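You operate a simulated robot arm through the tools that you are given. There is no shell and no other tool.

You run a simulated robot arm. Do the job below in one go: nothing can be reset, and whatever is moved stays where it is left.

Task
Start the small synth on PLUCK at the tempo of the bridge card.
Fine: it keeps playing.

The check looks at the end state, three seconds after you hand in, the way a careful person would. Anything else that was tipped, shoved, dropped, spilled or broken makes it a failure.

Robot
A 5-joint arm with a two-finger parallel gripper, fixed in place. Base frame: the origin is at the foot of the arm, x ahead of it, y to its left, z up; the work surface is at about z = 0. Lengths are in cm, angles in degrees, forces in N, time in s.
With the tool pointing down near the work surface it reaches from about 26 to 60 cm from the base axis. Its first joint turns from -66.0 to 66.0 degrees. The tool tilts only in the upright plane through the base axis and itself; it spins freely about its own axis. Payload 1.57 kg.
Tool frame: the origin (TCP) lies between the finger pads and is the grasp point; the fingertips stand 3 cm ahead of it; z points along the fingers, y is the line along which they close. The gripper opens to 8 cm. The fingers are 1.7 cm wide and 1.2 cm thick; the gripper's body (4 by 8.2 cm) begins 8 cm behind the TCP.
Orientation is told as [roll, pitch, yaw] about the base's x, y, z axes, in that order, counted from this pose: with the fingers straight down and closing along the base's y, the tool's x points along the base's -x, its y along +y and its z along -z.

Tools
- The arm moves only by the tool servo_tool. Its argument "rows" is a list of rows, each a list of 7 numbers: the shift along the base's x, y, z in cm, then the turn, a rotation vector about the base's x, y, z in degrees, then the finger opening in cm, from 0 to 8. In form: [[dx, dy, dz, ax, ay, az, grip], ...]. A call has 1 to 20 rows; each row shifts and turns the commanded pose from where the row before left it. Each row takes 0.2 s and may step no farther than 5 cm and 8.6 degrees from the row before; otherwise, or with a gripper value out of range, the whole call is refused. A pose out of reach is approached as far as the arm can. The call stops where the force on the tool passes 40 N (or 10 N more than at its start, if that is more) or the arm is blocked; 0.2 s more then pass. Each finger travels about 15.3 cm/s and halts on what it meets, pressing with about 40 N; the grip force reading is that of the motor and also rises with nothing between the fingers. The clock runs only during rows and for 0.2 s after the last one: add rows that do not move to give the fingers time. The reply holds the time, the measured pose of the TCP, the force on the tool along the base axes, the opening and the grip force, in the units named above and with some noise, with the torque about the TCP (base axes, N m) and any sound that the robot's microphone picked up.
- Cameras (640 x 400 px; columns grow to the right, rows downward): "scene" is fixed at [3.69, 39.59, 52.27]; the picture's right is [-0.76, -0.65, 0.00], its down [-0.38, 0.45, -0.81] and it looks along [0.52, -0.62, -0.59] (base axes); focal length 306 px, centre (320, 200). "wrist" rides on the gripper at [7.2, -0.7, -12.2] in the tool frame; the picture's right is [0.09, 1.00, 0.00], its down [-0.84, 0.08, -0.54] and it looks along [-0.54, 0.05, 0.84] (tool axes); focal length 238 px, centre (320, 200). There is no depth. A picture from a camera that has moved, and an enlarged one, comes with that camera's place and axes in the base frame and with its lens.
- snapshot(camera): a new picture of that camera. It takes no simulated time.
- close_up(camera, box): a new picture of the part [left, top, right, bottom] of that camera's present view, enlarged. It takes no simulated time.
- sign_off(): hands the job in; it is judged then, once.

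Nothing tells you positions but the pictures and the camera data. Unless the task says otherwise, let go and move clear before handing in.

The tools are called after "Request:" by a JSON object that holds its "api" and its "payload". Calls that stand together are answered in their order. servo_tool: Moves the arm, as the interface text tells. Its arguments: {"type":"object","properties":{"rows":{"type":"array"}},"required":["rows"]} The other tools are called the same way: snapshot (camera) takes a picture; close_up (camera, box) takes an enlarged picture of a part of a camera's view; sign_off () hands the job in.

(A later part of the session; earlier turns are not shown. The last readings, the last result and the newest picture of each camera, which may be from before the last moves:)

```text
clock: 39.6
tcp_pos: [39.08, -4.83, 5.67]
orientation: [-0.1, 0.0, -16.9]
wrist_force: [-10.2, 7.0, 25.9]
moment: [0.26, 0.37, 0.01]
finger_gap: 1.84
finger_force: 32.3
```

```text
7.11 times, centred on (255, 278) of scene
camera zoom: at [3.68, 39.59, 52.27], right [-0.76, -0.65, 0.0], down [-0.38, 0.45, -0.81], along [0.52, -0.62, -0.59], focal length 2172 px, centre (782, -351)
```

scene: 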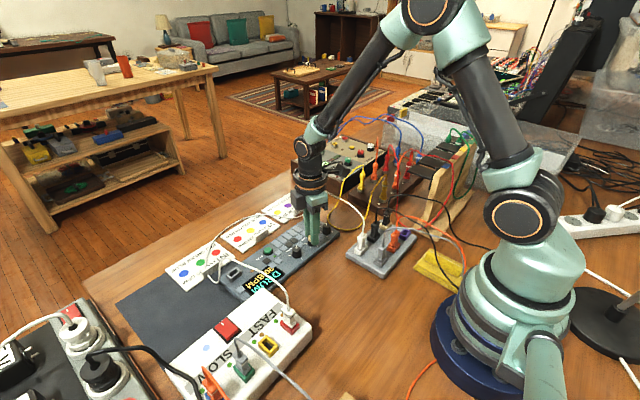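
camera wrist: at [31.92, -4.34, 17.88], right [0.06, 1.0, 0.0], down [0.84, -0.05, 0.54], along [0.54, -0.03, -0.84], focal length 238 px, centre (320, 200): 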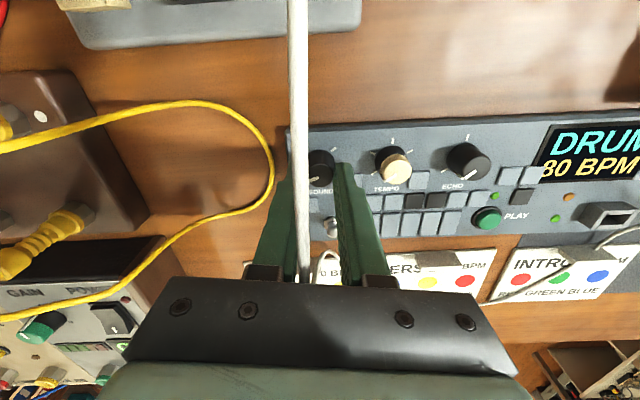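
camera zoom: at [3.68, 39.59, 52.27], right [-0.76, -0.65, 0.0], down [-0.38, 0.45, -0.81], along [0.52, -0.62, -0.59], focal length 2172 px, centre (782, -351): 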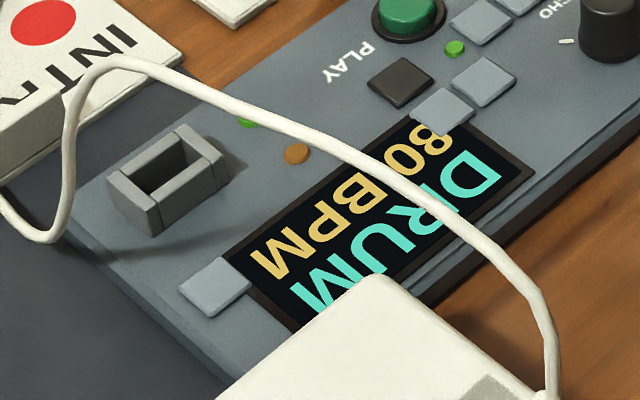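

I felt contact with the cable near the end of that stroke (26 N), so it's stiff. I'm opening now, which moves the finger away from the cable. Then I'll rotate back and use shorter strokes.

Request:
{"api": "servo_tool", "payload": {"rows": [[0, 0, 0, 0, 0, 1, 1.6], [0, 0, 0, 0, 0, 2, 2.2], [0, 0, 0, 0, 0, 3, 2.8], [0, 0, 0, 0, 0, 3, 3], [0, 0, 0, 0, 0, 0, 3]]}}

Request:
{"api": "snapshot", "payload": {"camera": "wrist"}}

Request:
{"api": "close_up", "payload": {"camera": "scene", "box": [290, 170, 370, 245]}}

Request:
{"api": "close_up", "payload": {"camera": "scene", "box": [345, 215, 405, 265]}}

```text
clock: 40.8
tcp_pos: [39.2, -4.78, 5.54]
orientation: [0.0, 0.1, -7.8]
wrist_force: [-0.1, 0.2, -1.0]
moment: [0.0, 0.0, -0.01]
finger_gap: 2.99
finger_force: 0.0
```

```text
taken
camera wrist: at [32.0, -4.51, 17.77], right [0.04, 1.0, 0.0], down [0.84, -0.04, 0.54], along [0.54, -0.02, -0.84], focal length 238 px, centre (320, 200)
```

wrist: 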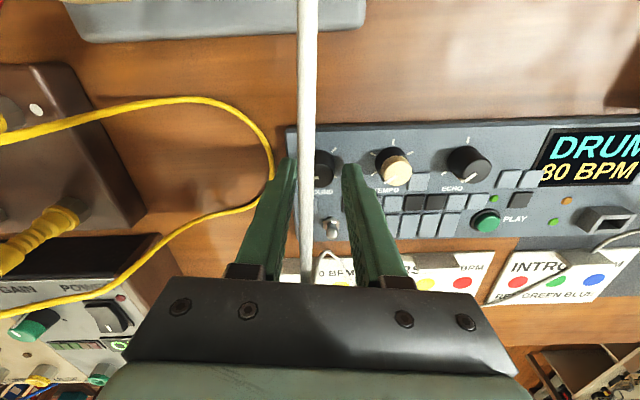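

```text
5.33 times, centred on (330, 208) of scene
camera zoom: at [3.69, 39.59, 52.27], right [-0.76, -0.65, 0.0], down [-0.38, 0.45, -0.81], along [0.52, -0.62, -0.59], focal length 1629 px, centre (267, 160)
```

zoom: 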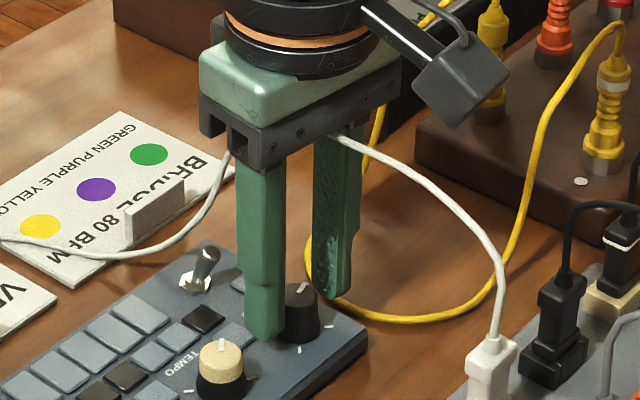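

```text
8.00 times, centred on (375, 240) of scene
camera zoom: at [3.69, 39.59, 52.27], right [-0.76, -0.65, 0.0], down [-0.38, 0.45, -0.81], along [0.52, -0.62, -0.59], focal length 2444 px, centre (-120, -120)
```

zoom: 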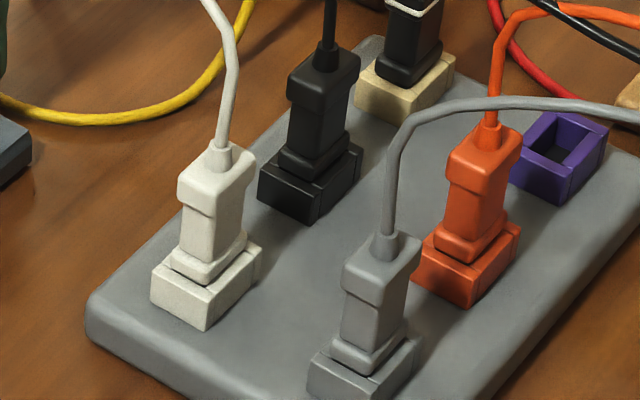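

The cable and plugs are unchanged, and the knob holds its new angle. Next stroke: rotate back to +12, grip, and turn to -11.

Request:
{"api": "servo_tool", "payload": {"rows": [[0, 0, 0.1, 0, 0, 6.5, 3], [0, 0, 0, 0, 0, 6.5, 3], [0, 0, 0, 0, 0, 6.5, 3], [0, 0, 0, 0, 0, 0, 2.2], [0, 0, 0, 0, 0, 0, 1.7], [0, 0, 0, 0, 0, 0, 1.3], [0, 0, 0, 0, 0, 0, 1.3], [0, 0, 0, 0, 0, -5, 1.3], [0, 0, 0, 0, 0, -5, 1.3], [0, 0, 0, 0, 0, -5, 1.3], [0, 0, 0, 0, 0, -5, 1.3], [0, 0, 0, 0, 0, -3, 1.3], [0, 0, 0, 0, 0, 0, 1.3]]}}

Request:
{"api": "snapshot", "payload": {"camera": "wrist"}}

Request:
{"api": "close_up", "payload": {"camera": "scene", "box": [290, 170, 370, 245]}}

```text
clock: 43.6
tcp_pos: [39.0, -4.96, 5.69]
orientation: [0.1, 0.0, -11.4]
wrist_force: [0.3, -1.1, -0.6]
moment: [-0.07, -0.01, 0.02]
finger_gap: 1.85
finger_force: 33.0
```

```text
taken
camera wrist: at [31.97, -4.1, 17.92], right [0.11, 0.99, 0.0], down [0.84, -0.09, 0.54], along [0.54, -0.06, -0.84], focal length 238 px, centre (320, 200)
```

wrist: 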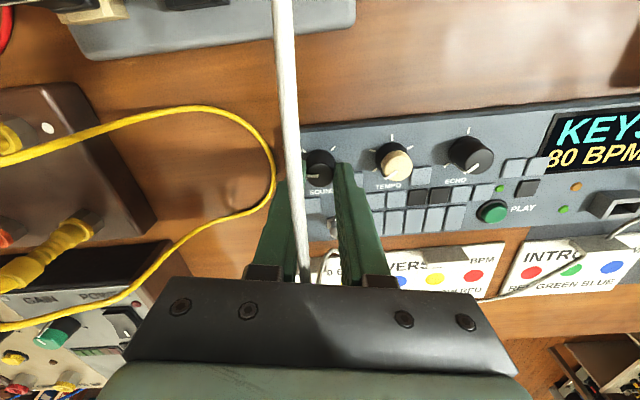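

```text
5.33 times, centred on (330, 208) of scene
camera zoom: at [3.69, 39.59, 52.27], right [-0.76, -0.65, 0.0], down [-0.38, 0.45, -0.81], along [0.52, -0.62, -0.59], focal length 1629 px, centre (267, 160)
```

zoom: 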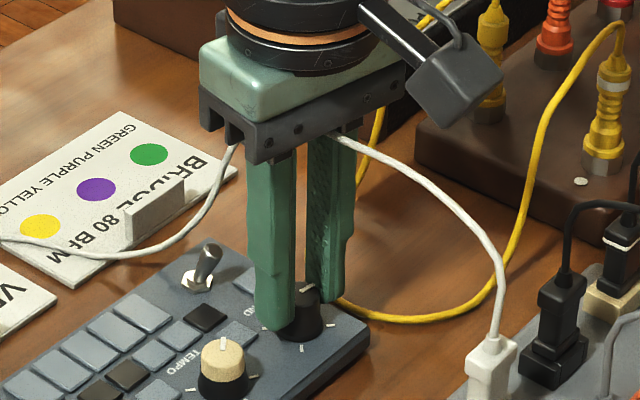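

The display now shows KEYS, the second sound, so it's stepping. I'll continue with more short strokes.

Request:
{"api": "servo_tool", "payload": {"rows": [[0, 0, 0, 0, 0, 0, 2.4], [0, 0, 0, 0, 0, 7.7, 3], [0, 0, 0, 0, 0, 7.7, 3], [0, 0, 0, 0, 0, 7.6, 3], [0, 0, 0, 0, 0, 0, 2.0], [0, 0, 0, 0, 0, 0, 1.3], [0, 0, 0, 0, 0, 0, 1.3], [0, 0, 0, 0, 0, -7.7, 1.3], [0, 0, 0, 0, 0, -7.7, 1.3], [0, 0, 0, 0, 0, -7.6, 1.3], [0, 0, 0, 0, 0, 0, 2.4], [0, 0, 0, 0, 0, 7.7, 3], [0, 0, 0, 0, 0, 7.7, 3], [0, 0, 0, 0, 0, 7.6, 3], [0, 0, 0, 0, 0, 0, 2.0], [0, 0, 0, 0, 0, 0, 1.3], [0, 0, 0, 0, 0, 0, 1.3], [0, 0, 0, 0, 0, -7.7, 1.3], [0, 0, 0, 0, 0, -7.7, 1.3], [0, 0, 0, 0, 0, -7.6, 1.3]]}}

Request:
{"api": "snapshot", "payload": {"camera": "wrist"}}

Request:
{"api": "close_up", "payload": {"camera": "wrist", "box": [260, 110, 380, 200]}}

Request:
{"api": "close_up", "payload": {"camera": "scene", "box": [290, 170, 370, 245]}}

```text
clock: 47.8
tcp_pos: [39.14, -4.73, 5.57]
orientation: [0.0, 0.2, -11.4]
wrist_force: [0.4, -1.9, -0.3]
moment: [-0.03, -0.02, 0.05]
finger_gap: 1.82
finger_force: 33.0
```

```text
taken
camera wrist: at [32.02, -3.97, 17.89], right [0.11, 0.99, 0.0], down [0.84, -0.09, 0.54], along [0.54, -0.06, -0.84], focal length 238 px, centre (320, 200)
```

wrist: 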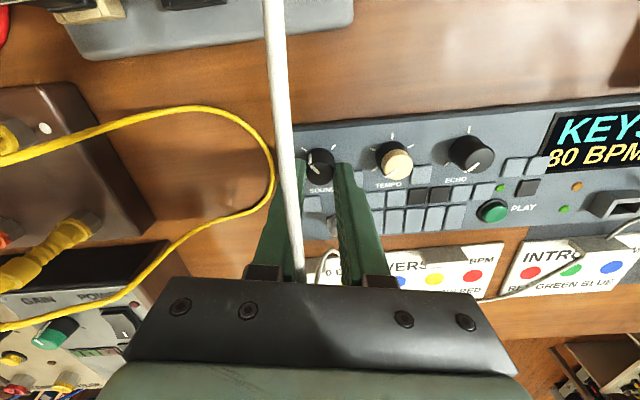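

```text
4.44 times, centred on (320, 155) of wrist
camera zoom: at [32.02, -3.97, 17.89], right [0.11, 0.99, 0.0], down [0.84, -0.09, 0.54], along [0.54, -0.06, -0.84], focal length 1059 px, centre (320, 400)
```

zoom: 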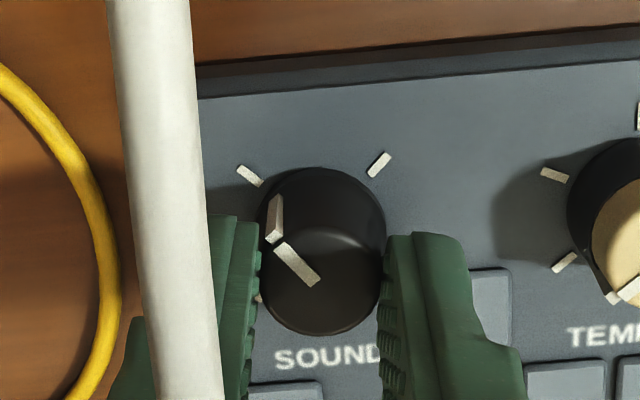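

```text
5.33 times, centred on (330, 208) of scene
camera zoom: at [3.69, 39.59, 52.27], right [-0.76, -0.65, 0.0], down [-0.38, 0.45, -0.81], along [0.52, -0.62, -0.59], focal length 1629 px, centre (267, 160)
```

zoom: 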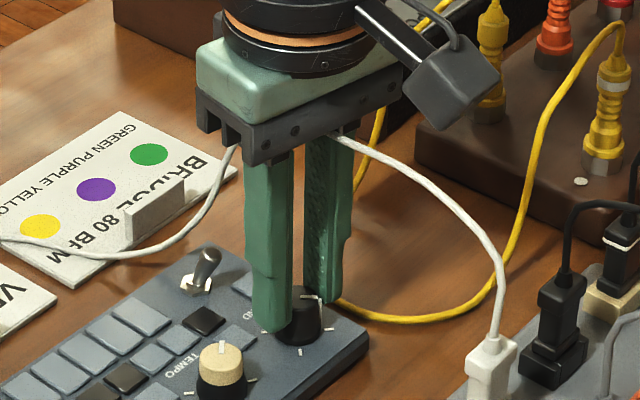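

The pointer is near the NW tick, so each stroke turns about 23°. I'll do two more strokes.

Request:
{"api": "servo_tool", "payload": {"rows": [[0, 0, 0, 0, 0, 0, 2.4], [0, 0, 0, 0, 0, 7.7, 3], [0, 0, 0, 0, 0, 7.7, 3], [0, 0, 0, 0, 0, 7.6, 3], [0, 0, 0, 0, 0, 0, 2.0], [0, 0, 0, 0, 0, 0, 1.3], [0, 0, 0, 0, 0, 0, 1.3], [0, 0, 0, 0, 0, -7.7, 1.3], [0, 0, 0, 0, 0, -7.7, 1.3], [0, 0, 0, 0, 0, -7.6, 1.3], [0, 0, 0, 0, 0, 0, 2.4], [0, 0, 0, 0, 0, 7.7, 3], [0, 0, 0, 0, 0, 7.7, 3], [0, 0, 0, 0, 0, 7.6, 3], [0, 0, 0, 0, 0, 0, 2.0], [0, 0, 0, 0, 0, 0, 1.3], [0, 0, 0, 0, 0, 0, 1.3], [0, 0, 0, 0, 0, -7.7, 1.3], [0, 0, 0, 0, 0, -7.7, 1.3], [0, 0, 0, 0, 0, -7.6, 1.3]]}}

Request:
{"api": "snapshot", "payload": {"camera": "wrist"}}

Request:
{"api": "close_up", "payload": {"camera": "wrist", "box": [260, 110, 380, 200]}}

Request:
{"api": "close_up", "payload": {"camera": "scene", "box": [210, 250, 300, 305]}}

```text
clock: 52.0
tcp_pos: [39.1, -4.79, 5.63]
orientation: [0.1, 0.0, -11.5]
wrist_force: [-0.3, -2.1, -1.2]
moment: [-0.08, 0.13, -0.02]
finger_gap: 1.81
finger_force: 32.4
```

```text
taken
camera wrist: at [32.0, -3.99, 17.91], right [0.11, 0.99, 0.0], down [0.84, -0.09, 0.54], along [0.54, -0.06, -0.84], focal length 238 px, centre (320, 200)
```

wrist: 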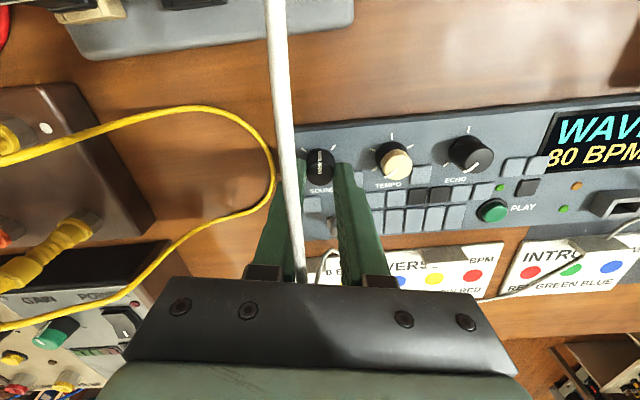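

```text
4.44 times, centred on (320, 155) of wrist
camera zoom: at [32.0, -3.99, 17.91], right [0.11, 0.99, 0.0], down [0.84, -0.09, 0.54], along [0.54, -0.06, -0.84], focal length 1059 px, centre (320, 400)
```

zoom: 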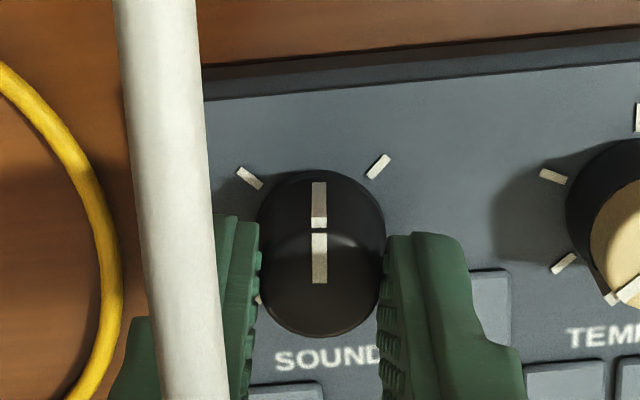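

```text
7.11 times, centred on (255, 278) of scene
camera zoom: at [3.69, 39.59, 52.27], right [-0.76, -0.65, 0.0], down [-0.38, 0.45, -0.81], along [0.52, -0.62, -0.59], focal length 2172 px, centre (782, -351)
```

zoom: 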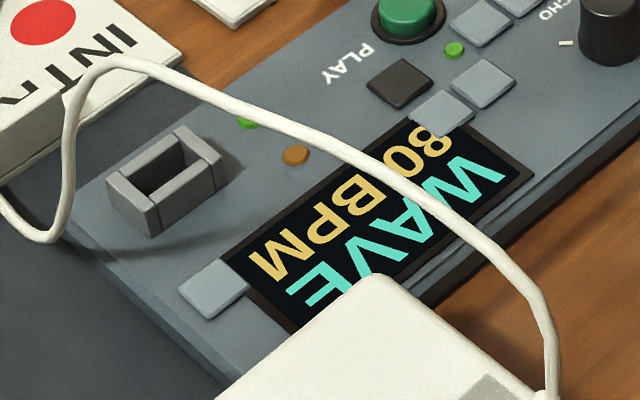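

WAVE is the third sound, so PLUCK should be the last position. I'll continue with more strokes.

Request:
{"api": "servo_tool", "payload": {"rows": [[0, 0, 0, 0, 0, 0, 2.4], [0, 0, 0, 0, 0, 7.7, 3], [0, 0, 0, 0, 0, 7.7, 3], [0, 0, 0, 0, 0, 7.6, 3], [0, 0, 0, 0, 0, 0, 2.0], [0, 0, 0, 0, 0, 0, 1.3], [0, 0, 0, 0, 0, 0, 1.3], [0, 0, 0, 0, 0, -7.7, 1.3], [0, 0, 0, 0, 0, -7.7, 1.3], [0, 0, 0, 0, 0, -7.6, 1.3], [0, 0, 0, 0, 0, 0, 2.4], [0, 0, 0, 0, 0, 7.7, 3], [0, 0, 0, 0, 0, 7.7, 3], [0, 0, 0, 0, 0, 7.6, 3], [0, 0, 0, 0, 0, 0, 2.0], [0, 0, 0, 0, 0, 0, 1.3], [0, 0, 0, 0, 0, 0, 1.3], [0, 0, 0, 0, 0, -7.7, 1.3], [0, 0, 0, 0, 0, -7.7, 1.3], [0, 0, 0, 0, 0, -7.6, 1.3]]}}

Request:
{"api": "close_up", "payload": {"camera": "wrist", "box": [260, 110, 380, 200]}}

Request:
{"api": "close_up", "payload": {"camera": "scene", "box": [290, 170, 370, 245]}}

```text
clock: 56.2
tcp_pos: [39.08, -4.79, 5.63]
orientation: [0.0, 0.0, -11.3]
wrist_force: [-6.0, 6.9, 16.9]
moment: [0.17, -0.17, 0.03]
finger_gap: 1.82
finger_force: 32.5
```

```text
4.44 times, centred on (320, 155) of wrist
camera zoom: at [31.97, -4.03, 17.95], right [0.11, 0.99, 0.0], down [0.84, -0.09, 0.54], along [0.54, -0.06, -0.84], focal length 1059 px, centre (320, 400)
```

zoom: 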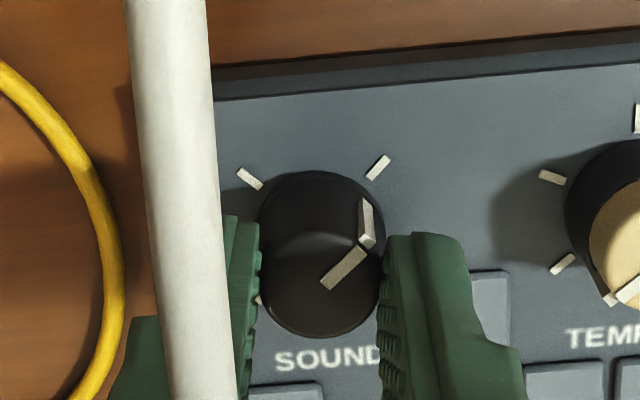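

```text
5.33 times, centred on (330, 208) of scene
camera zoom: at [3.69, 39.59, 52.27], right [-0.76, -0.65, 0.0], down [-0.38, 0.45, -0.81], along [0.52, -0.62, -0.59], focal length 1629 px, centre (267, 160)
```

zoom: 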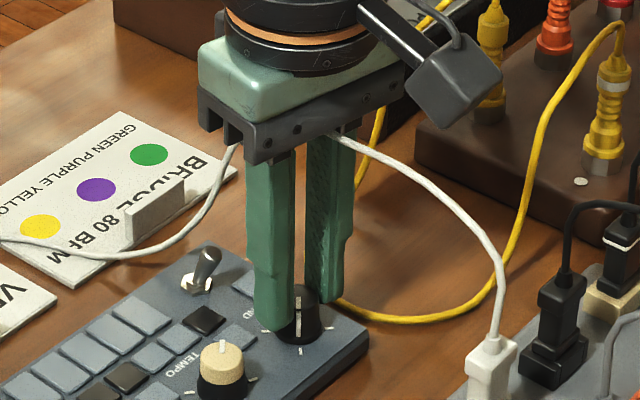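

There's a force again, so I'll look closely at where the cable is relative to the finger and palm before doing anything else.

Request:
{"api": "close_up", "payload": {"camera": "wrist", "box": [240, 180, 440, 305]}}

Request:
{"api": "close_up", "payload": {"camera": "scene", "box": [310, 180, 350, 210]}}

Request:
{"api": "close_up", "payload": {"camera": "scene", "box": [150, 160, 400, 300]}}

```text
3.20 times, centred on (340, 242) of wrist
camera zoom: at [31.97, -4.03, 17.95], right [0.11, 0.99, 0.0], down [0.84, -0.09, 0.54], along [0.54, -0.06, -0.84], focal length 763 px, centre (256, 64)
```

zoom: 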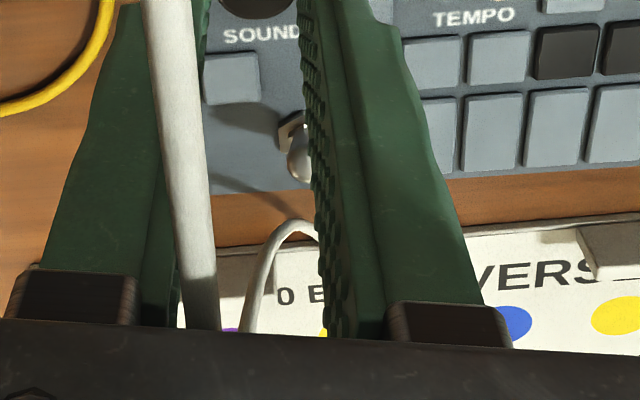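

```text
13.33 times, centred on (330, 195) of scene
camera zoom: at [3.69, 39.59, 52.27], right [-0.76, -0.65, 0.0], down [-0.38, 0.45, -0.81], along [0.52, -0.62, -0.59], focal length 4073 px, centre (187, 267)
```

zoom: 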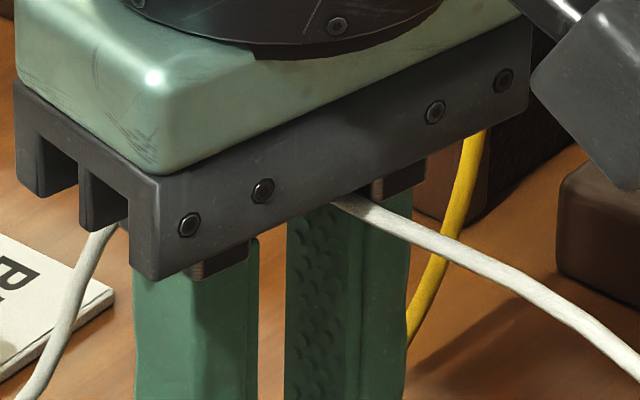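

```text
2.56 times, centred on (275, 230) of scene
camera zoom: at [3.69, 39.59, 52.27], right [-0.76, -0.65, 0.0], down [-0.38, 0.45, -0.81], along [0.52, -0.62, -0.59], focal length 782 px, centre (435, 123)
```

zoom: 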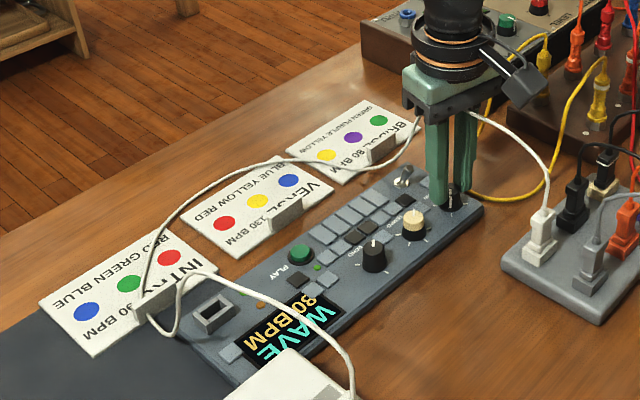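

The torque reading suggests that this force comes from the knob grip itself, not the cable. I'll open, let it relax, and confirm the force clears before continuing.

Request:
{"api": "servo_tool", "payload": {"rows": [[0, 0, 0, 0, 0, 0, 1.7], [0, 0, 0, 0, 0, 0, 2.4], [0, 0, 0, 0, 0, 0, 3], [0, 0, 0, 0, 0, 0, 3]]}}

Request:
{"api": "close_up", "payload": {"camera": "wrist", "box": [240, 100, 440, 305]}}

Request:
{"api": "close_up", "payload": {"camera": "scene", "box": [290, 170, 370, 245]}}

```text
clock: 57.2
tcp_pos: [38.96, -4.9, 5.57]
orientation: [0.0, 0.1, -11.3]
wrist_force: [0.5, 0.1, 0.0]
moment: [0.0, 0.02, -0.02]
finger_gap: 3.02
finger_force: 0.1
```

```text
1.95 times, centred on (340, 202) of wrist
camera zoom: at [31.96, -4.05, 17.9], right [0.1, 0.99, 0.0], down [0.84, -0.09, 0.54], along [0.54, -0.06, -0.84], focal length 465 px, centre (281, 195)
```

zoom: 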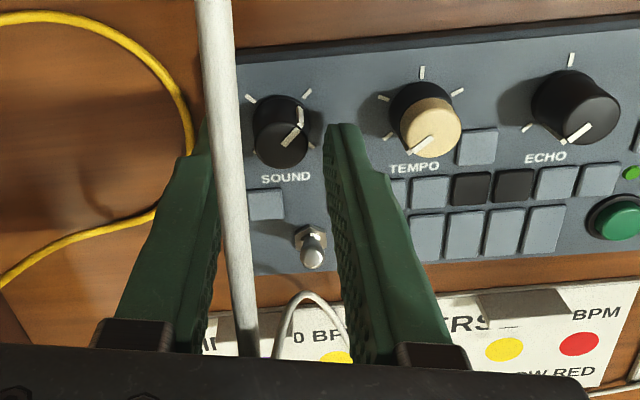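

```text
5.33 times, centred on (330, 208) of scene
camera zoom: at [3.69, 39.59, 52.27], right [-0.76, -0.65, 0.0], down [-0.38, 0.45, -0.81], along [0.52, -0.62, -0.59], focal length 1629 px, centre (267, 160)
```

zoom: 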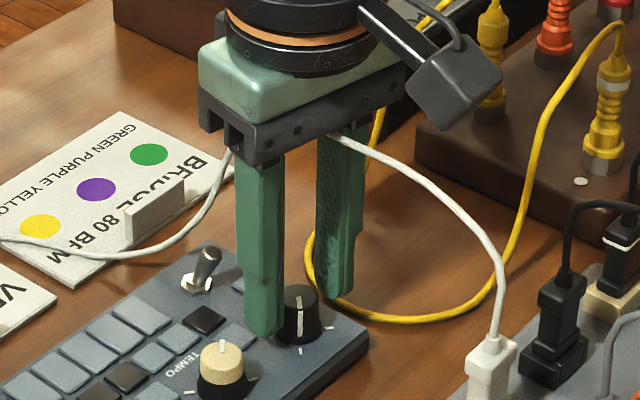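

The force cleared as soon as I opened, and all looks intact. I'll continue with two more strokes.

Request:
{"api": "servo_tool", "payload": {"rows": [[0, 0, 0, 0, 0, 7.3, 3], [0, 0, 0, 0, 0, 7.3, 3], [0, 0, 0, 0, 0, 7.3, 3], [0, 0, 0, 0, 0, 0, 2.0], [0, 0, 0, 0, 0, 0, 1.3], [0, 0, 0, 0, 0, 0, 1.3], [0, 0, 0, 0, 0, -5.5, 1.3], [0, 0, 0, 0, 0, -5.5, 1.3], [0, 0, 0, 0, 0, -5.5, 1.3], [0, 0, 0, 0, 0, -5.5, 1.3], [0, 0, 0, 0, 0, 0, 1.3]]}}

Request:
{"api": "snapshot", "payload": {"camera": "wrist"}}

```text
clock: 59.6
tcp_pos: [39.02, -4.72, 5.58]
orientation: [0.0, 0.0, -11.3]
wrist_force: [-8.9, 5.5, 26.9]
moment: [0.18, 0.33, 0.0]
finger_gap: 1.81
finger_force: 33.0
```

```text
taken
camera wrist: at [31.94, -4.03, 17.86], right [0.11, 0.99, 0.0], down [0.84, -0.09, 0.54], along [0.54, -0.06, -0.84], focal length 238 px, centre (320, 200)
```

wrist: 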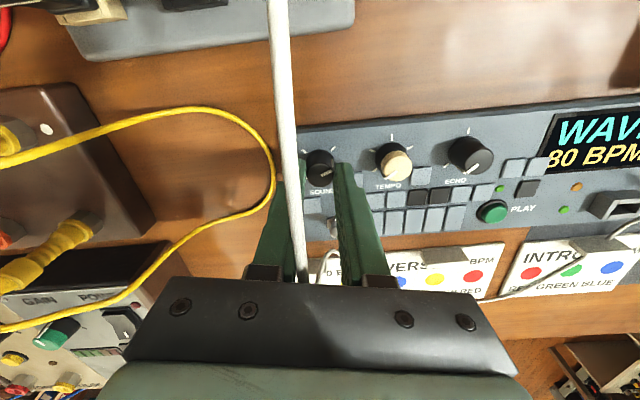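

The torque line passes through the fingertips: they are riding on the knob's flared skirt, pushing up. I'll open, raise 0.2 cm, and continue gripping only the straight part.

Request:
{"api": "servo_tool", "payload": {"rows": [[0, 0, 0, 0, 0, 0, 2.0], [0, 0, 0.2, 0, 0, 0, 3], [0, 0, 0, 0, 0, 7.3, 3], [0, 0, 0, 0, 0, 7.3, 3], [0, 0, 0, 0, 0, 7.3, 3], [0, 0, 0, 0, 0, 0, 2.0], [0, 0, 0, 0, 0, 0, 1.3], [0, 0, 0, 0, 0, 0, 1.3]]}}

Request:
{"api": "close_up", "payload": {"camera": "wrist", "box": [240, 100, 440, 305]}}

Request:
{"api": "close_up", "payload": {"camera": "scene", "box": [310, 180, 350, 210]}}

```text
clock: 61.4
tcp_pos: [39.08, -4.91, 5.8]
orientation: [0.1, 0.0, 10.5]
wrist_force: [0.0, 0.5, -0.4]
moment: [-0.02, 0.06, -0.02]
finger_gap: 1.83
finger_force: 33.4
```

```text
1.95 times, centred on (340, 202) of wrist
camera zoom: at [32.26, -6.8, 18.02], right [-0.27, 0.96, 0.0], down [0.81, 0.23, 0.54], along [0.52, 0.15, -0.84], focal length 465 px, centre (281, 195)
```

zoom: 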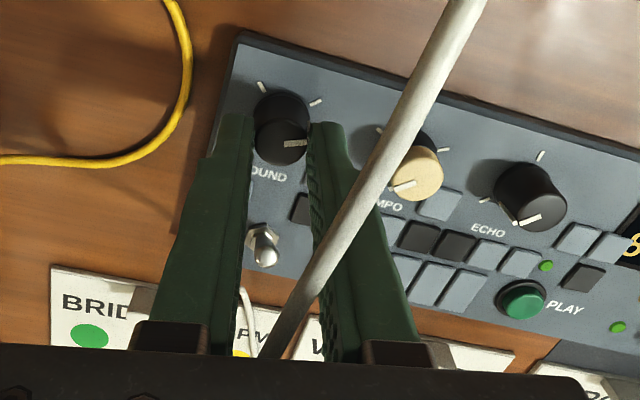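

```text
13.33 times, centred on (330, 195) of scene
camera zoom: at [3.69, 39.59, 52.27], right [-0.76, -0.65, 0.0], down [-0.38, 0.45, -0.81], along [0.52, -0.62, -0.59], focal length 4073 px, centre (187, 267)
```

zoom: 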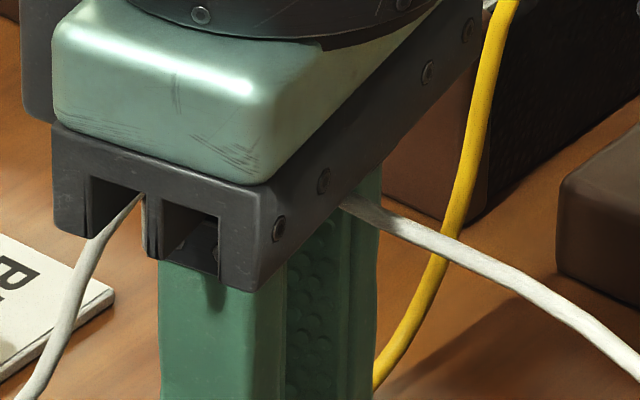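

The grip now has no extra force. Now I'll turn clockwise, with two strokes.

Request:
{"api": "servo_tool", "payload": {"rows": [[0, 0, 0, 0, 0, -5.5, 1.3], [0, 0, 0, 0, 0, -5.5, 1.3], [0, 0, 0, 0, 0, -5.5, 1.3], [0, 0, 0, 0, 0, -5.5, 1.3], [0, 0, 0, 0, 0, 0, 1.3]]}}

Request:
{"api": "snapshot", "payload": {"camera": "wrist"}}

Request:
{"api": "close_up", "payload": {"camera": "scene", "box": [210, 250, 300, 305]}}

```text
clock: 62.6
tcp_pos: [39.11, -4.86, 5.79]
orientation: [0.0, 0.0, -11.4]
wrist_force: [0.9, 3.2, 2.2]
moment: [0.16, 0.17, -0.02]
finger_gap: 1.84
finger_force: 32.3
```

```text
taken
camera wrist: at [31.98, -4.04, 18.02], right [0.11, 0.99, 0.0], down [0.84, -0.09, 0.54], along [0.54, -0.06, -0.84], focal length 238 px, centre (320, 200)
```

wrist: 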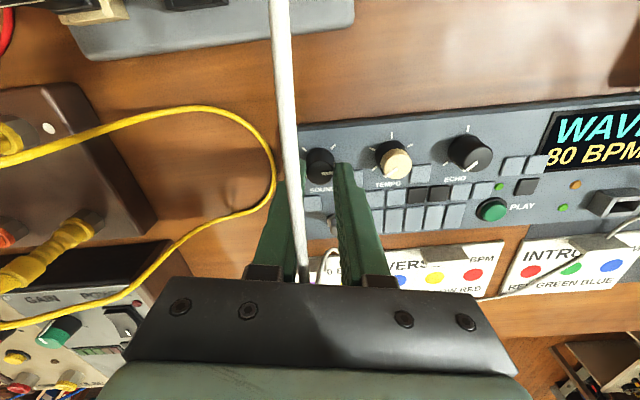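

```text
7.11 times, centred on (255, 278) of scene
camera zoom: at [3.69, 39.59, 52.27], right [-0.76, -0.65, 0.0], down [-0.38, 0.45, -0.81], along [0.52, -0.62, -0.59], focal length 2172 px, centre (782, -351)
```

zoom: 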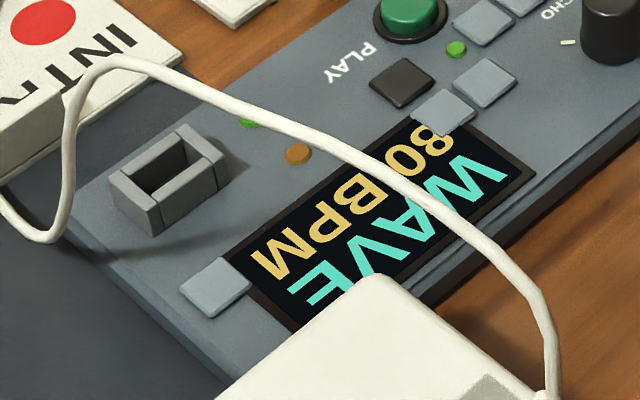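

Still WAVE. I'll check the pointer angle before the next stroke.

Request:
{"api": "close_up", "payload": {"camera": "wrist", "box": [260, 110, 380, 200]}}

Request:
{"api": "servo_tool", "payload": {"rows": [[0, 0, 0, 0, 0, 0, 2.0], [0, 0, 0, 0, 0, 7.3, 3], [0, 0, 0, 0, 0, 7.3, 3], [0, 0, 0, 0, 0, 7.3, 3], [0, 0, 0, 0, 0, 0, 2.0], [0, 0, 0, 0, 0, 0, 1.3], [0, 0, 0, 0, 0, 0, 1.3], [0, 0, 0, 0, 0, -5.5, 1.3], [0, 0, 0, 0, 0, -5.5, 1.3], [0, 0, 0, 0, 0, -5.5, 1.3], [0, 0, 0, 0, 0, -5.5, 1.3], [0, 0, 0, 0, 0, 0, 1.3]]}}

Request:
{"api": "snapshot", "payload": {"camera": "wrist"}}

Request:
{"api": "close_up", "payload": {"camera": "wrist", "box": [260, 110, 380, 200]}}

```text
4.44 times, centred on (320, 155) of wrist
camera zoom: at [31.98, -4.04, 18.02], right [0.11, 0.99, 0.0], down [0.84, -0.09, 0.54], along [0.54, -0.06, -0.84], focal length 1059 px, centre (320, 400)
```

zoom: 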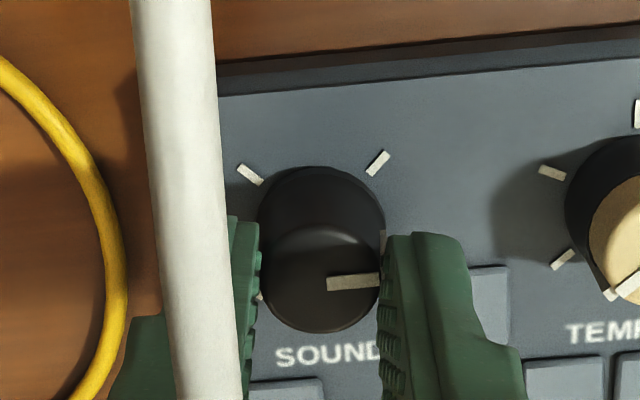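

```text
clock: 65.2
tcp_pos: [39.08, -4.94, 5.9]
orientation: [0.1, 0.1, -11.6]
wrist_force: [-0.2, 0.0, -0.1]
moment: [-0.02, -0.05, 0.03]
finger_gap: 1.82
finger_force: 32.3
```

```text
taken
camera wrist: at [31.96, -4.1, 18.14], right [0.11, 0.99, 0.0], down [0.84, -0.09, 0.54], along [0.54, -0.06, -0.84], focal length 238 px, centre (320, 200)
```

wrist: 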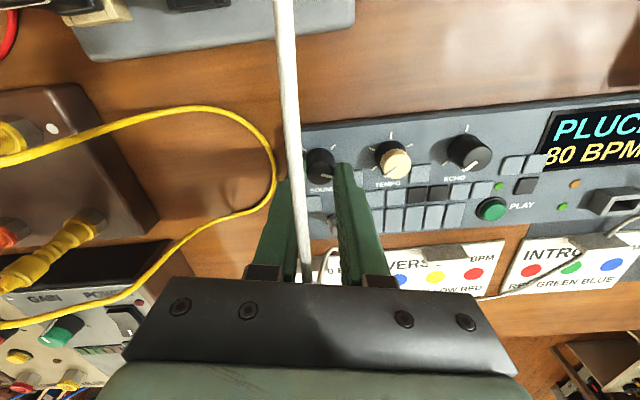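

```text
4.44 times, centred on (320, 155) of wrist
camera zoom: at [31.96, -4.1, 18.14], right [0.11, 0.99, 0.0], down [0.84, -0.09, 0.54], along [0.54, -0.06, -0.84], focal length 1059 px, centre (320, 400)
```

zoom: 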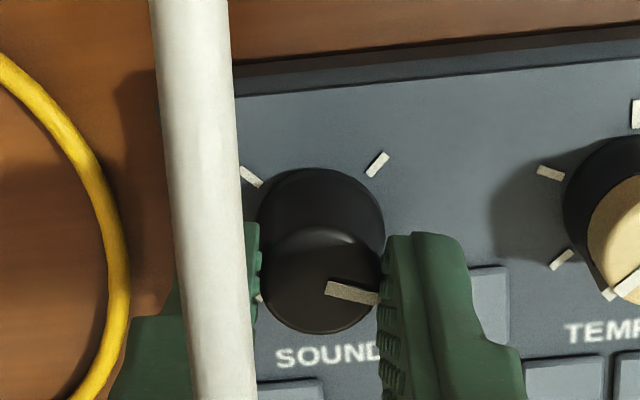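

PLUCK 80 BPM is showing. I'll do one more stroke so the pointer sits well on the PLUCK tick, then release and check.

Request:
{"api": "servo_tool", "payload": {"rows": [[0, 0, 0, 0, 0, 0, 2.0], [0, 0, -0.1, 0, 0, 7.3, 3], [0, 0, 0, 0, 0, 7.3, 3], [0, 0, 0, 0, 0, 6.4, 3], [0, 0, 0, 0, 0, 0, 3]]}}

Request:
{"api": "snapshot", "payload": {"camera": "wrist"}}

Request:
{"api": "close_up", "payload": {"camera": "wrist", "box": [240, 100, 440, 305]}}

Request:
{"api": "close_up", "payload": {"camera": "scene", "box": [270, 160, 390, 250]}}

```text
clock: 66.4
tcp_pos: [39.06, -4.77, 5.61]
orientation: [0.0, 0.0, 9.4]
wrist_force: [-0.4, 0.4, -0.2]
moment: [-0.01, 0.01, 0.0]
finger_gap: 2.98
finger_force: 0.1
```

```text
taken
camera wrist: at [32.13, -6.63, 18.03], right [-0.26, 0.97, 0.0], down [0.81, 0.21, 0.54], along [0.52, 0.14, -0.84], focal length 238 px, centre (320, 200)
```

wrist: 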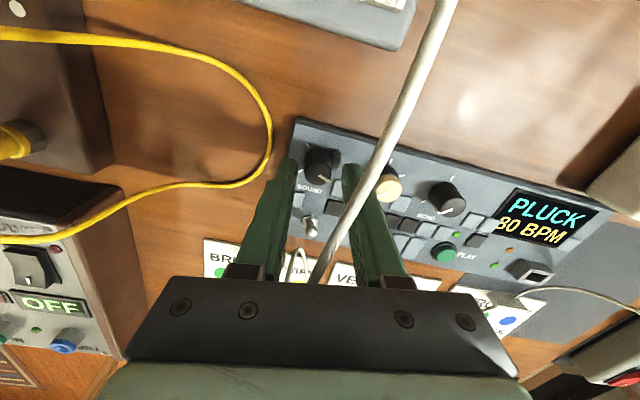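

```text
1.95 times, centred on (340, 202) of wrist
camera zoom: at [32.13, -6.63, 18.03], right [-0.26, 0.97, 0.0], down [0.81, 0.21, 0.54], along [0.52, 0.14, -0.84], focal length 465 px, centre (281, 195)
```

zoom: 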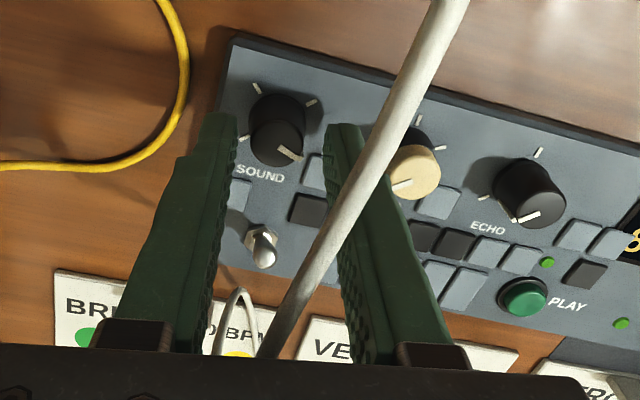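

```text
4.44 times, centred on (330, 205) of scene
camera zoom: at [3.69, 39.59, 52.27], right [-0.76, -0.65, 0.0], down [-0.38, 0.45, -0.81], along [0.52, -0.62, -0.59], focal length 1358 px, centre (276, 178)
```

zoom: 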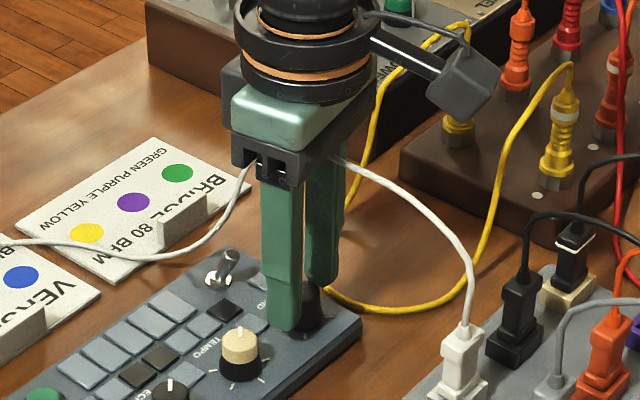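

It stays on PLUCK when released. I'll use one last short stroke to put the pointer nearer its tick, then release.

Request:
{"api": "servo_tool", "payload": {"rows": [[0, 0, 0.1, 0, 0, 0, 2.0], [0, 0, 0, 0, 0, 0, 1.3], [0, 0, 0, 0, 0, 0, 1.3], [0, 0, 0, 0, 0, -5.5, 1.3], [0, 0, 0, 0, 0, -5.5, 1.3], [0, 0, 0, 0, 0, -5.5, 1.3], [0, 0, 0, 0, 0, -2.5, 1.3], [0, 0, 0, 0, 0, 0, 2.0], [0, 0, 0, 0, 0, 0, 3], [0, 0, 0, 0, 0, 0, 3]]}}

Request:
{"api": "snapshot", "payload": {"camera": "wrist"}}

Request:
{"api": "close_up", "payload": {"camera": "wrist", "box": [240, 100, 440, 305]}}

```text
clock: 68.6
tcp_pos: [39.08, -4.84, 5.91]
orientation: [-0.1, 0.0, -9.6]
wrist_force: [0.8, 0.1, -0.4]
moment: [0.02, 0.01, 0.02]
finger_gap: 3.0
finger_force: 0.0
```

```text
taken
camera wrist: at [31.99, -4.32, 18.12], right [0.08, 1.0, 0.0], down [0.84, -0.06, 0.54], along [0.54, -0.04, -0.84], focal length 238 px, centre (320, 200)
```

wrist: 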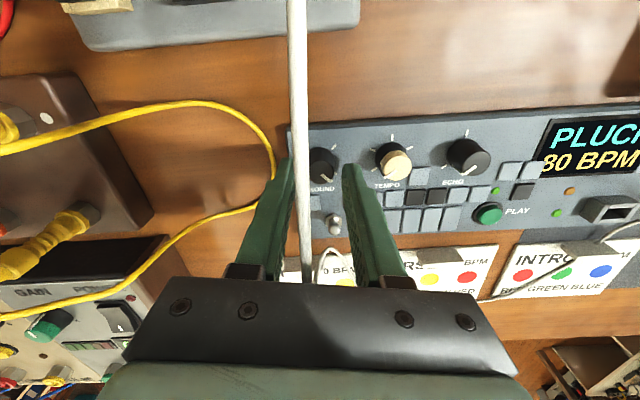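

```text
1.95 times, centred on (340, 202) of wrist
camera zoom: at [31.99, -4.32, 18.12], right [0.08, 1.0, 0.0], down [0.84, -0.06, 0.54], along [0.54, -0.04, -0.84], focal length 465 px, centre (281, 195)
```

zoom: 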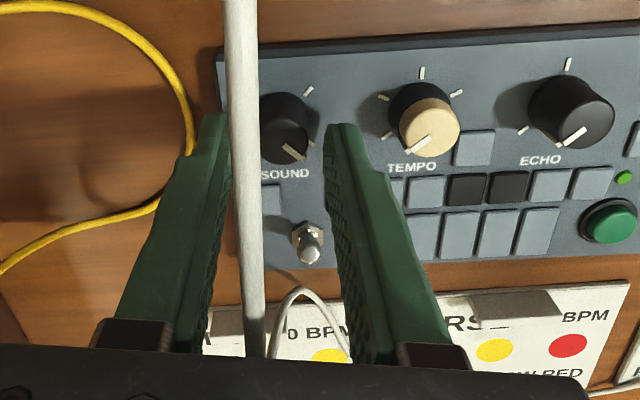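

The SOUND pointer is on the SE tick and the display reads PLUCK 80 BPM. I'll align with the cable and lift straight up.

Request:
{"api": "servo_tool", "payload": {"rows": [[0, 0, 0, 0, 0, 5.5, 3], [0, 0, 2, 0, 0, 0, 3], [0, 0, 3, 0, 0, 0, 3], [0, 0, 4, 0, 0, 0, 3], [0, 0, 4, 0, 0, 0, 3], [0, 0, 2, 0, 0, 0, 3], [0, 0, 0, 0, 0, 0, 3]]}}

Request:
{"api": "snapshot", "payload": {"camera": "wrist"}}

Request:
{"api": "close_up", "payload": {"camera": "scene", "box": [150, 160, 400, 300]}}

Request:
{"api": "close_up", "payload": {"camera": "scene", "box": [225, 225, 285, 265]}}

```text
clock: 70.2
tcp_pos: [39.08, -4.79, 21.1]
orientation: [0.0, 0.1, -4.1]
wrist_force: [0.0, -0.5, -0.2]
moment: [0.0, 0.0, 0.01]
finger_gap: 3.0
finger_force: 0.0
```

```text
taken
camera wrist: at [31.89, -4.86, 33.33], right [-0.02, 1.0, 0.0], down [0.84, 0.02, 0.54], along [0.54, 0.01, -0.84], focal length 238 px, centre (320, 200)
```

wrist: 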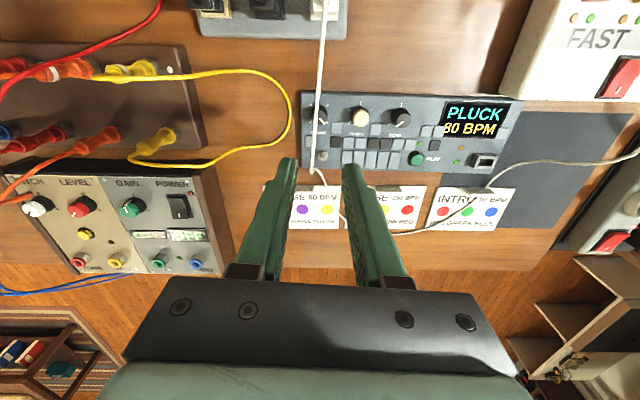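

```text
2.56 times, centred on (275, 230) of scene
camera zoom: at [3.69, 39.59, 52.27], right [-0.76, -0.65, 0.0], down [-0.38, 0.45, -0.81], along [0.52, -0.62, -0.59], focal length 782 px, centre (435, 123)
```

zoom: 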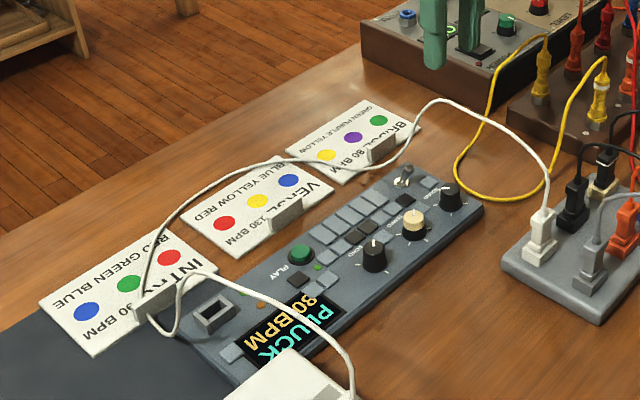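

```text
10.00 times, centred on (255, 245) of scene
camera zoom: at [3.69, 39.59, 52.27], right [-0.76, -0.65, 0.0], down [-0.38, 0.45, -0.81], along [0.52, -0.62, -0.59], focal length 3054 px, centre (970, -250)
```

zoom: 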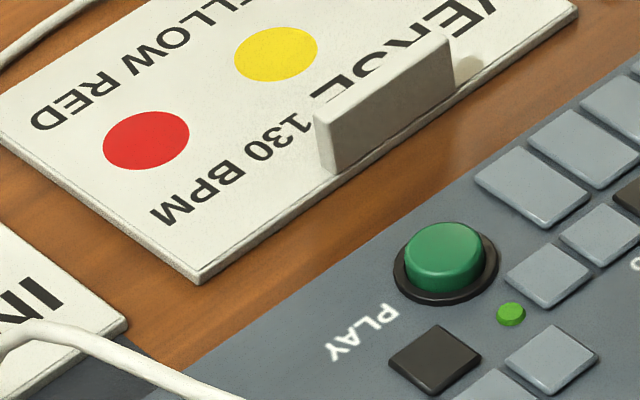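

Everything is intact, and the display reads PLUCK 80 BPM. Next is the PLAY button; I'll zoom in to locate it precisely.

Request:
{"api": "close_up", "payload": {"camera": "wrist", "box": [392, 140, 440, 175]}}

Request:
{"api": "close_up", "payload": {"camera": "wrist", "box": [290, 80, 530, 240]}}

```text
11.43 times, centred on (416, 158) of wrist
camera zoom: at [31.89, -4.86, 33.33], right [-0.02, 1.0, 0.0], down [0.84, 0.02, 0.54], along [0.54, 0.01, -0.84], focal length 2724 px, centre (-777, 686)
```

zoom: 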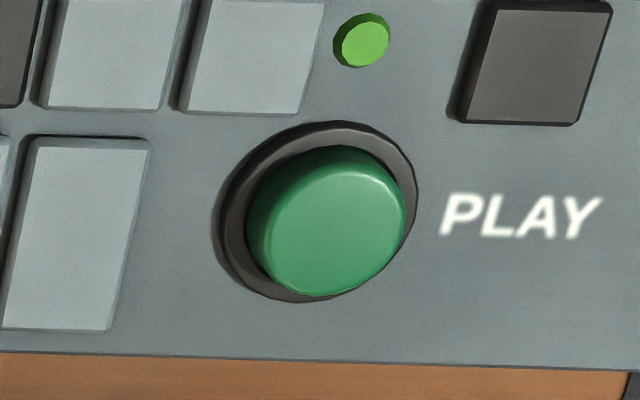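

```text
2.50 times, centred on (410, 160) of wrist
camera zoom: at [31.89, -4.86, 33.33], right [-0.02, 1.0, 0.0], down [0.84, 0.02, 0.54], along [0.54, 0.01, -0.84], focal length 596 px, centre (95, 300)
```

zoom: 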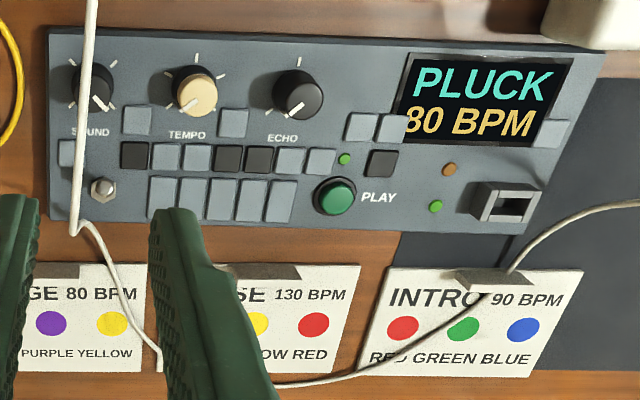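

PLAY's centre is at about (45.0, 9.1), with its top near z = 2.0. I'll close the fingers and move above it at a safe height, then descend to hover.

Request:
{"api": "servo_tool", "payload": {"rows": [[1.475, 3.46, 0, 0, 0, 1, 2], [1.475, 3.46, 0, 0, 0, 1, 1], [1.475, 3.46, 0, 0, 0, 1, 0], [1.475, 3.46, 0, 0, 0, 1, 0], [0, 0, -4, 0, 0, 0, 0], [0, 0, -4, 0, 0, 0, 0], [0, 0, -4, 0, 0, 0, 0], [0, 0, 0, 0, 0, 0, 0]]}}

Request:
{"api": "snapshot", "payload": {"camera": "wrist"}}

Request:
{"api": "close_up", "payload": {"camera": "scene", "box": [200, 190, 330, 290]}}

```text
clock: 72.0
tcp_pos: [45.16, 8.99, 8.83]
orientation: [-0.1, -0.1, -0.2]
wrist_force: [-0.3, 0.4, -0.4]
moment: [0.02, -0.01, 0.0]
finger_gap: 0.0
finger_force: 21.3
```

```text
taken
camera wrist: at [38.04, 8.35, 21.07], right [-0.09, 1.0, 0.0], down [0.84, 0.08, 0.54], along [0.54, 0.05, -0.84], focal length 238 px, centre (320, 200)
```

wrist: 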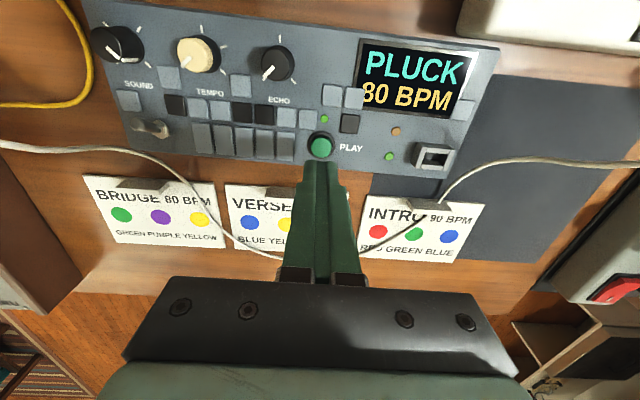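

```text
4.00 times, centred on (265, 240) of scene
camera zoom: at [3.69, 39.59, 52.27], right [-0.76, -0.65, 0.0], down [-0.38, 0.45, -0.81], along [0.52, -0.62, -0.59], focal length 1222 px, centre (540, 40)
```

zoom: 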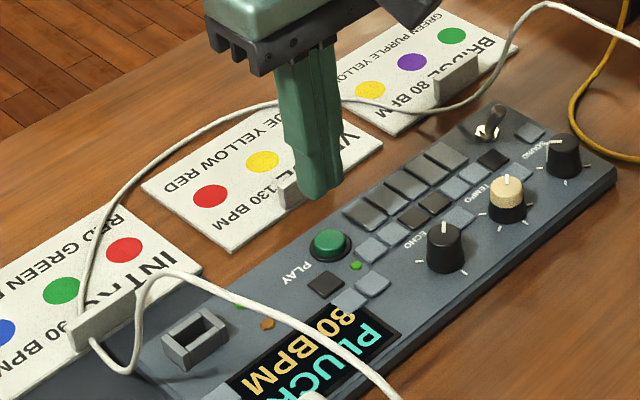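

I'll verify the button position from here before pressing.

Request:
{"api": "close_up", "payload": {"camera": "wrist", "box": [290, 120, 362, 165]}}

```text
8.89 times, centred on (326, 142) of wrist
camera zoom: at [38.04, 8.35, 21.07], right [-0.09, 1.0, 0.0], down [0.84, 0.08, 0.54], along [0.54, 0.05, -0.84], focal length 2119 px, centre (267, 711)
```

zoom: 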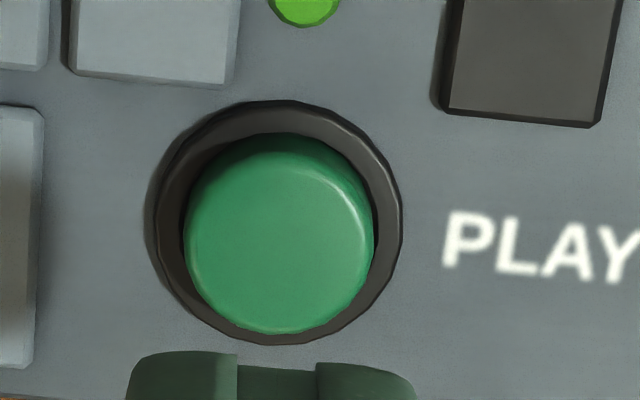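

The button centre is confirmed at (45.03, 9.1). I'll align and descend to just above it.

Request:
{"api": "servo_tool", "payload": {"rows": [[-0.2, 0.06, -1.5, 0, 0, 0, 0], [0, 0, -1.5, 0, 0, 0, 0], [0, 0, -0.5, 0, 0, 0, 0], [0, 0, 0, 0, 0, 0, 0]]}}

Request:
{"api": "close_up", "payload": {"camera": "scene", "box": [230, 210, 310, 270]}}

```text
clock: 73.0
tcp_pos: [44.76, 9.18, 5.3]
orientation: [0.0, 0.0, -0.1]
wrist_force: [0.1, 0.5, -0.3]
moment: [-0.02, 0.01, -0.02]
finger_gap: 0.0
finger_force: 21.3
```

```text
6.67 times, centred on (270, 240) of scene
camera zoom: at [3.69, 39.59, 52.27], right [-0.76, -0.65, 0.0], down [-0.38, 0.45, -0.81], along [0.52, -0.62, -0.59], focal length 2036 px, centre (653, -67)
```

zoom: 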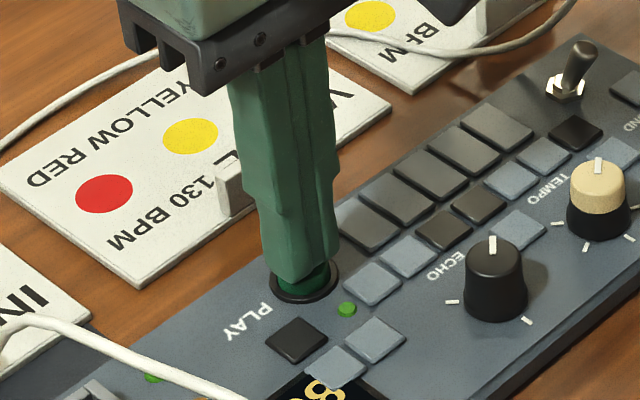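

The fingertips are just above the button. I'll press down in small steps, watching for a click.

Request:
{"api": "servo_tool", "payload": {"rows": [[0, 0, -0.1, 0, 0, 0, 0], [0, 0, -0.1, 0, 0, 0, 0], [0, 0, -0.1, 0, 0, 0, 0]]}}

```text
clock: 73.8
tcp_pos: [44.82, 8.96, 5.08]
orientation: [-0.1, -0.1, -0.2]
wrist_force: [-0.2, 0.3, 1.0]
moment: [-0.01, 0.02, -0.01]
finger_gap: 0.0
finger_force: 21.5
```

There's barely any contact yet (1 N). I'll keep pressing in small steps.

Request:
{"api": "servo_tool", "payload": {"rows": [[0, 0, -0.1, 0, 0, 0, 0], [0, 0, -0.1, 0, 0, 0, 0]]}}

```text
clock: 74.4
tcp_pos: [44.87, 8.97, 4.84]
orientation: [0.0, 0.0, -0.1]
wrist_force: [0.3, -0.9, 2.4]
moment: [-0.02, -0.03, -0.03]
finger_gap: 0.0
finger_force: 21.0
heard: click
```

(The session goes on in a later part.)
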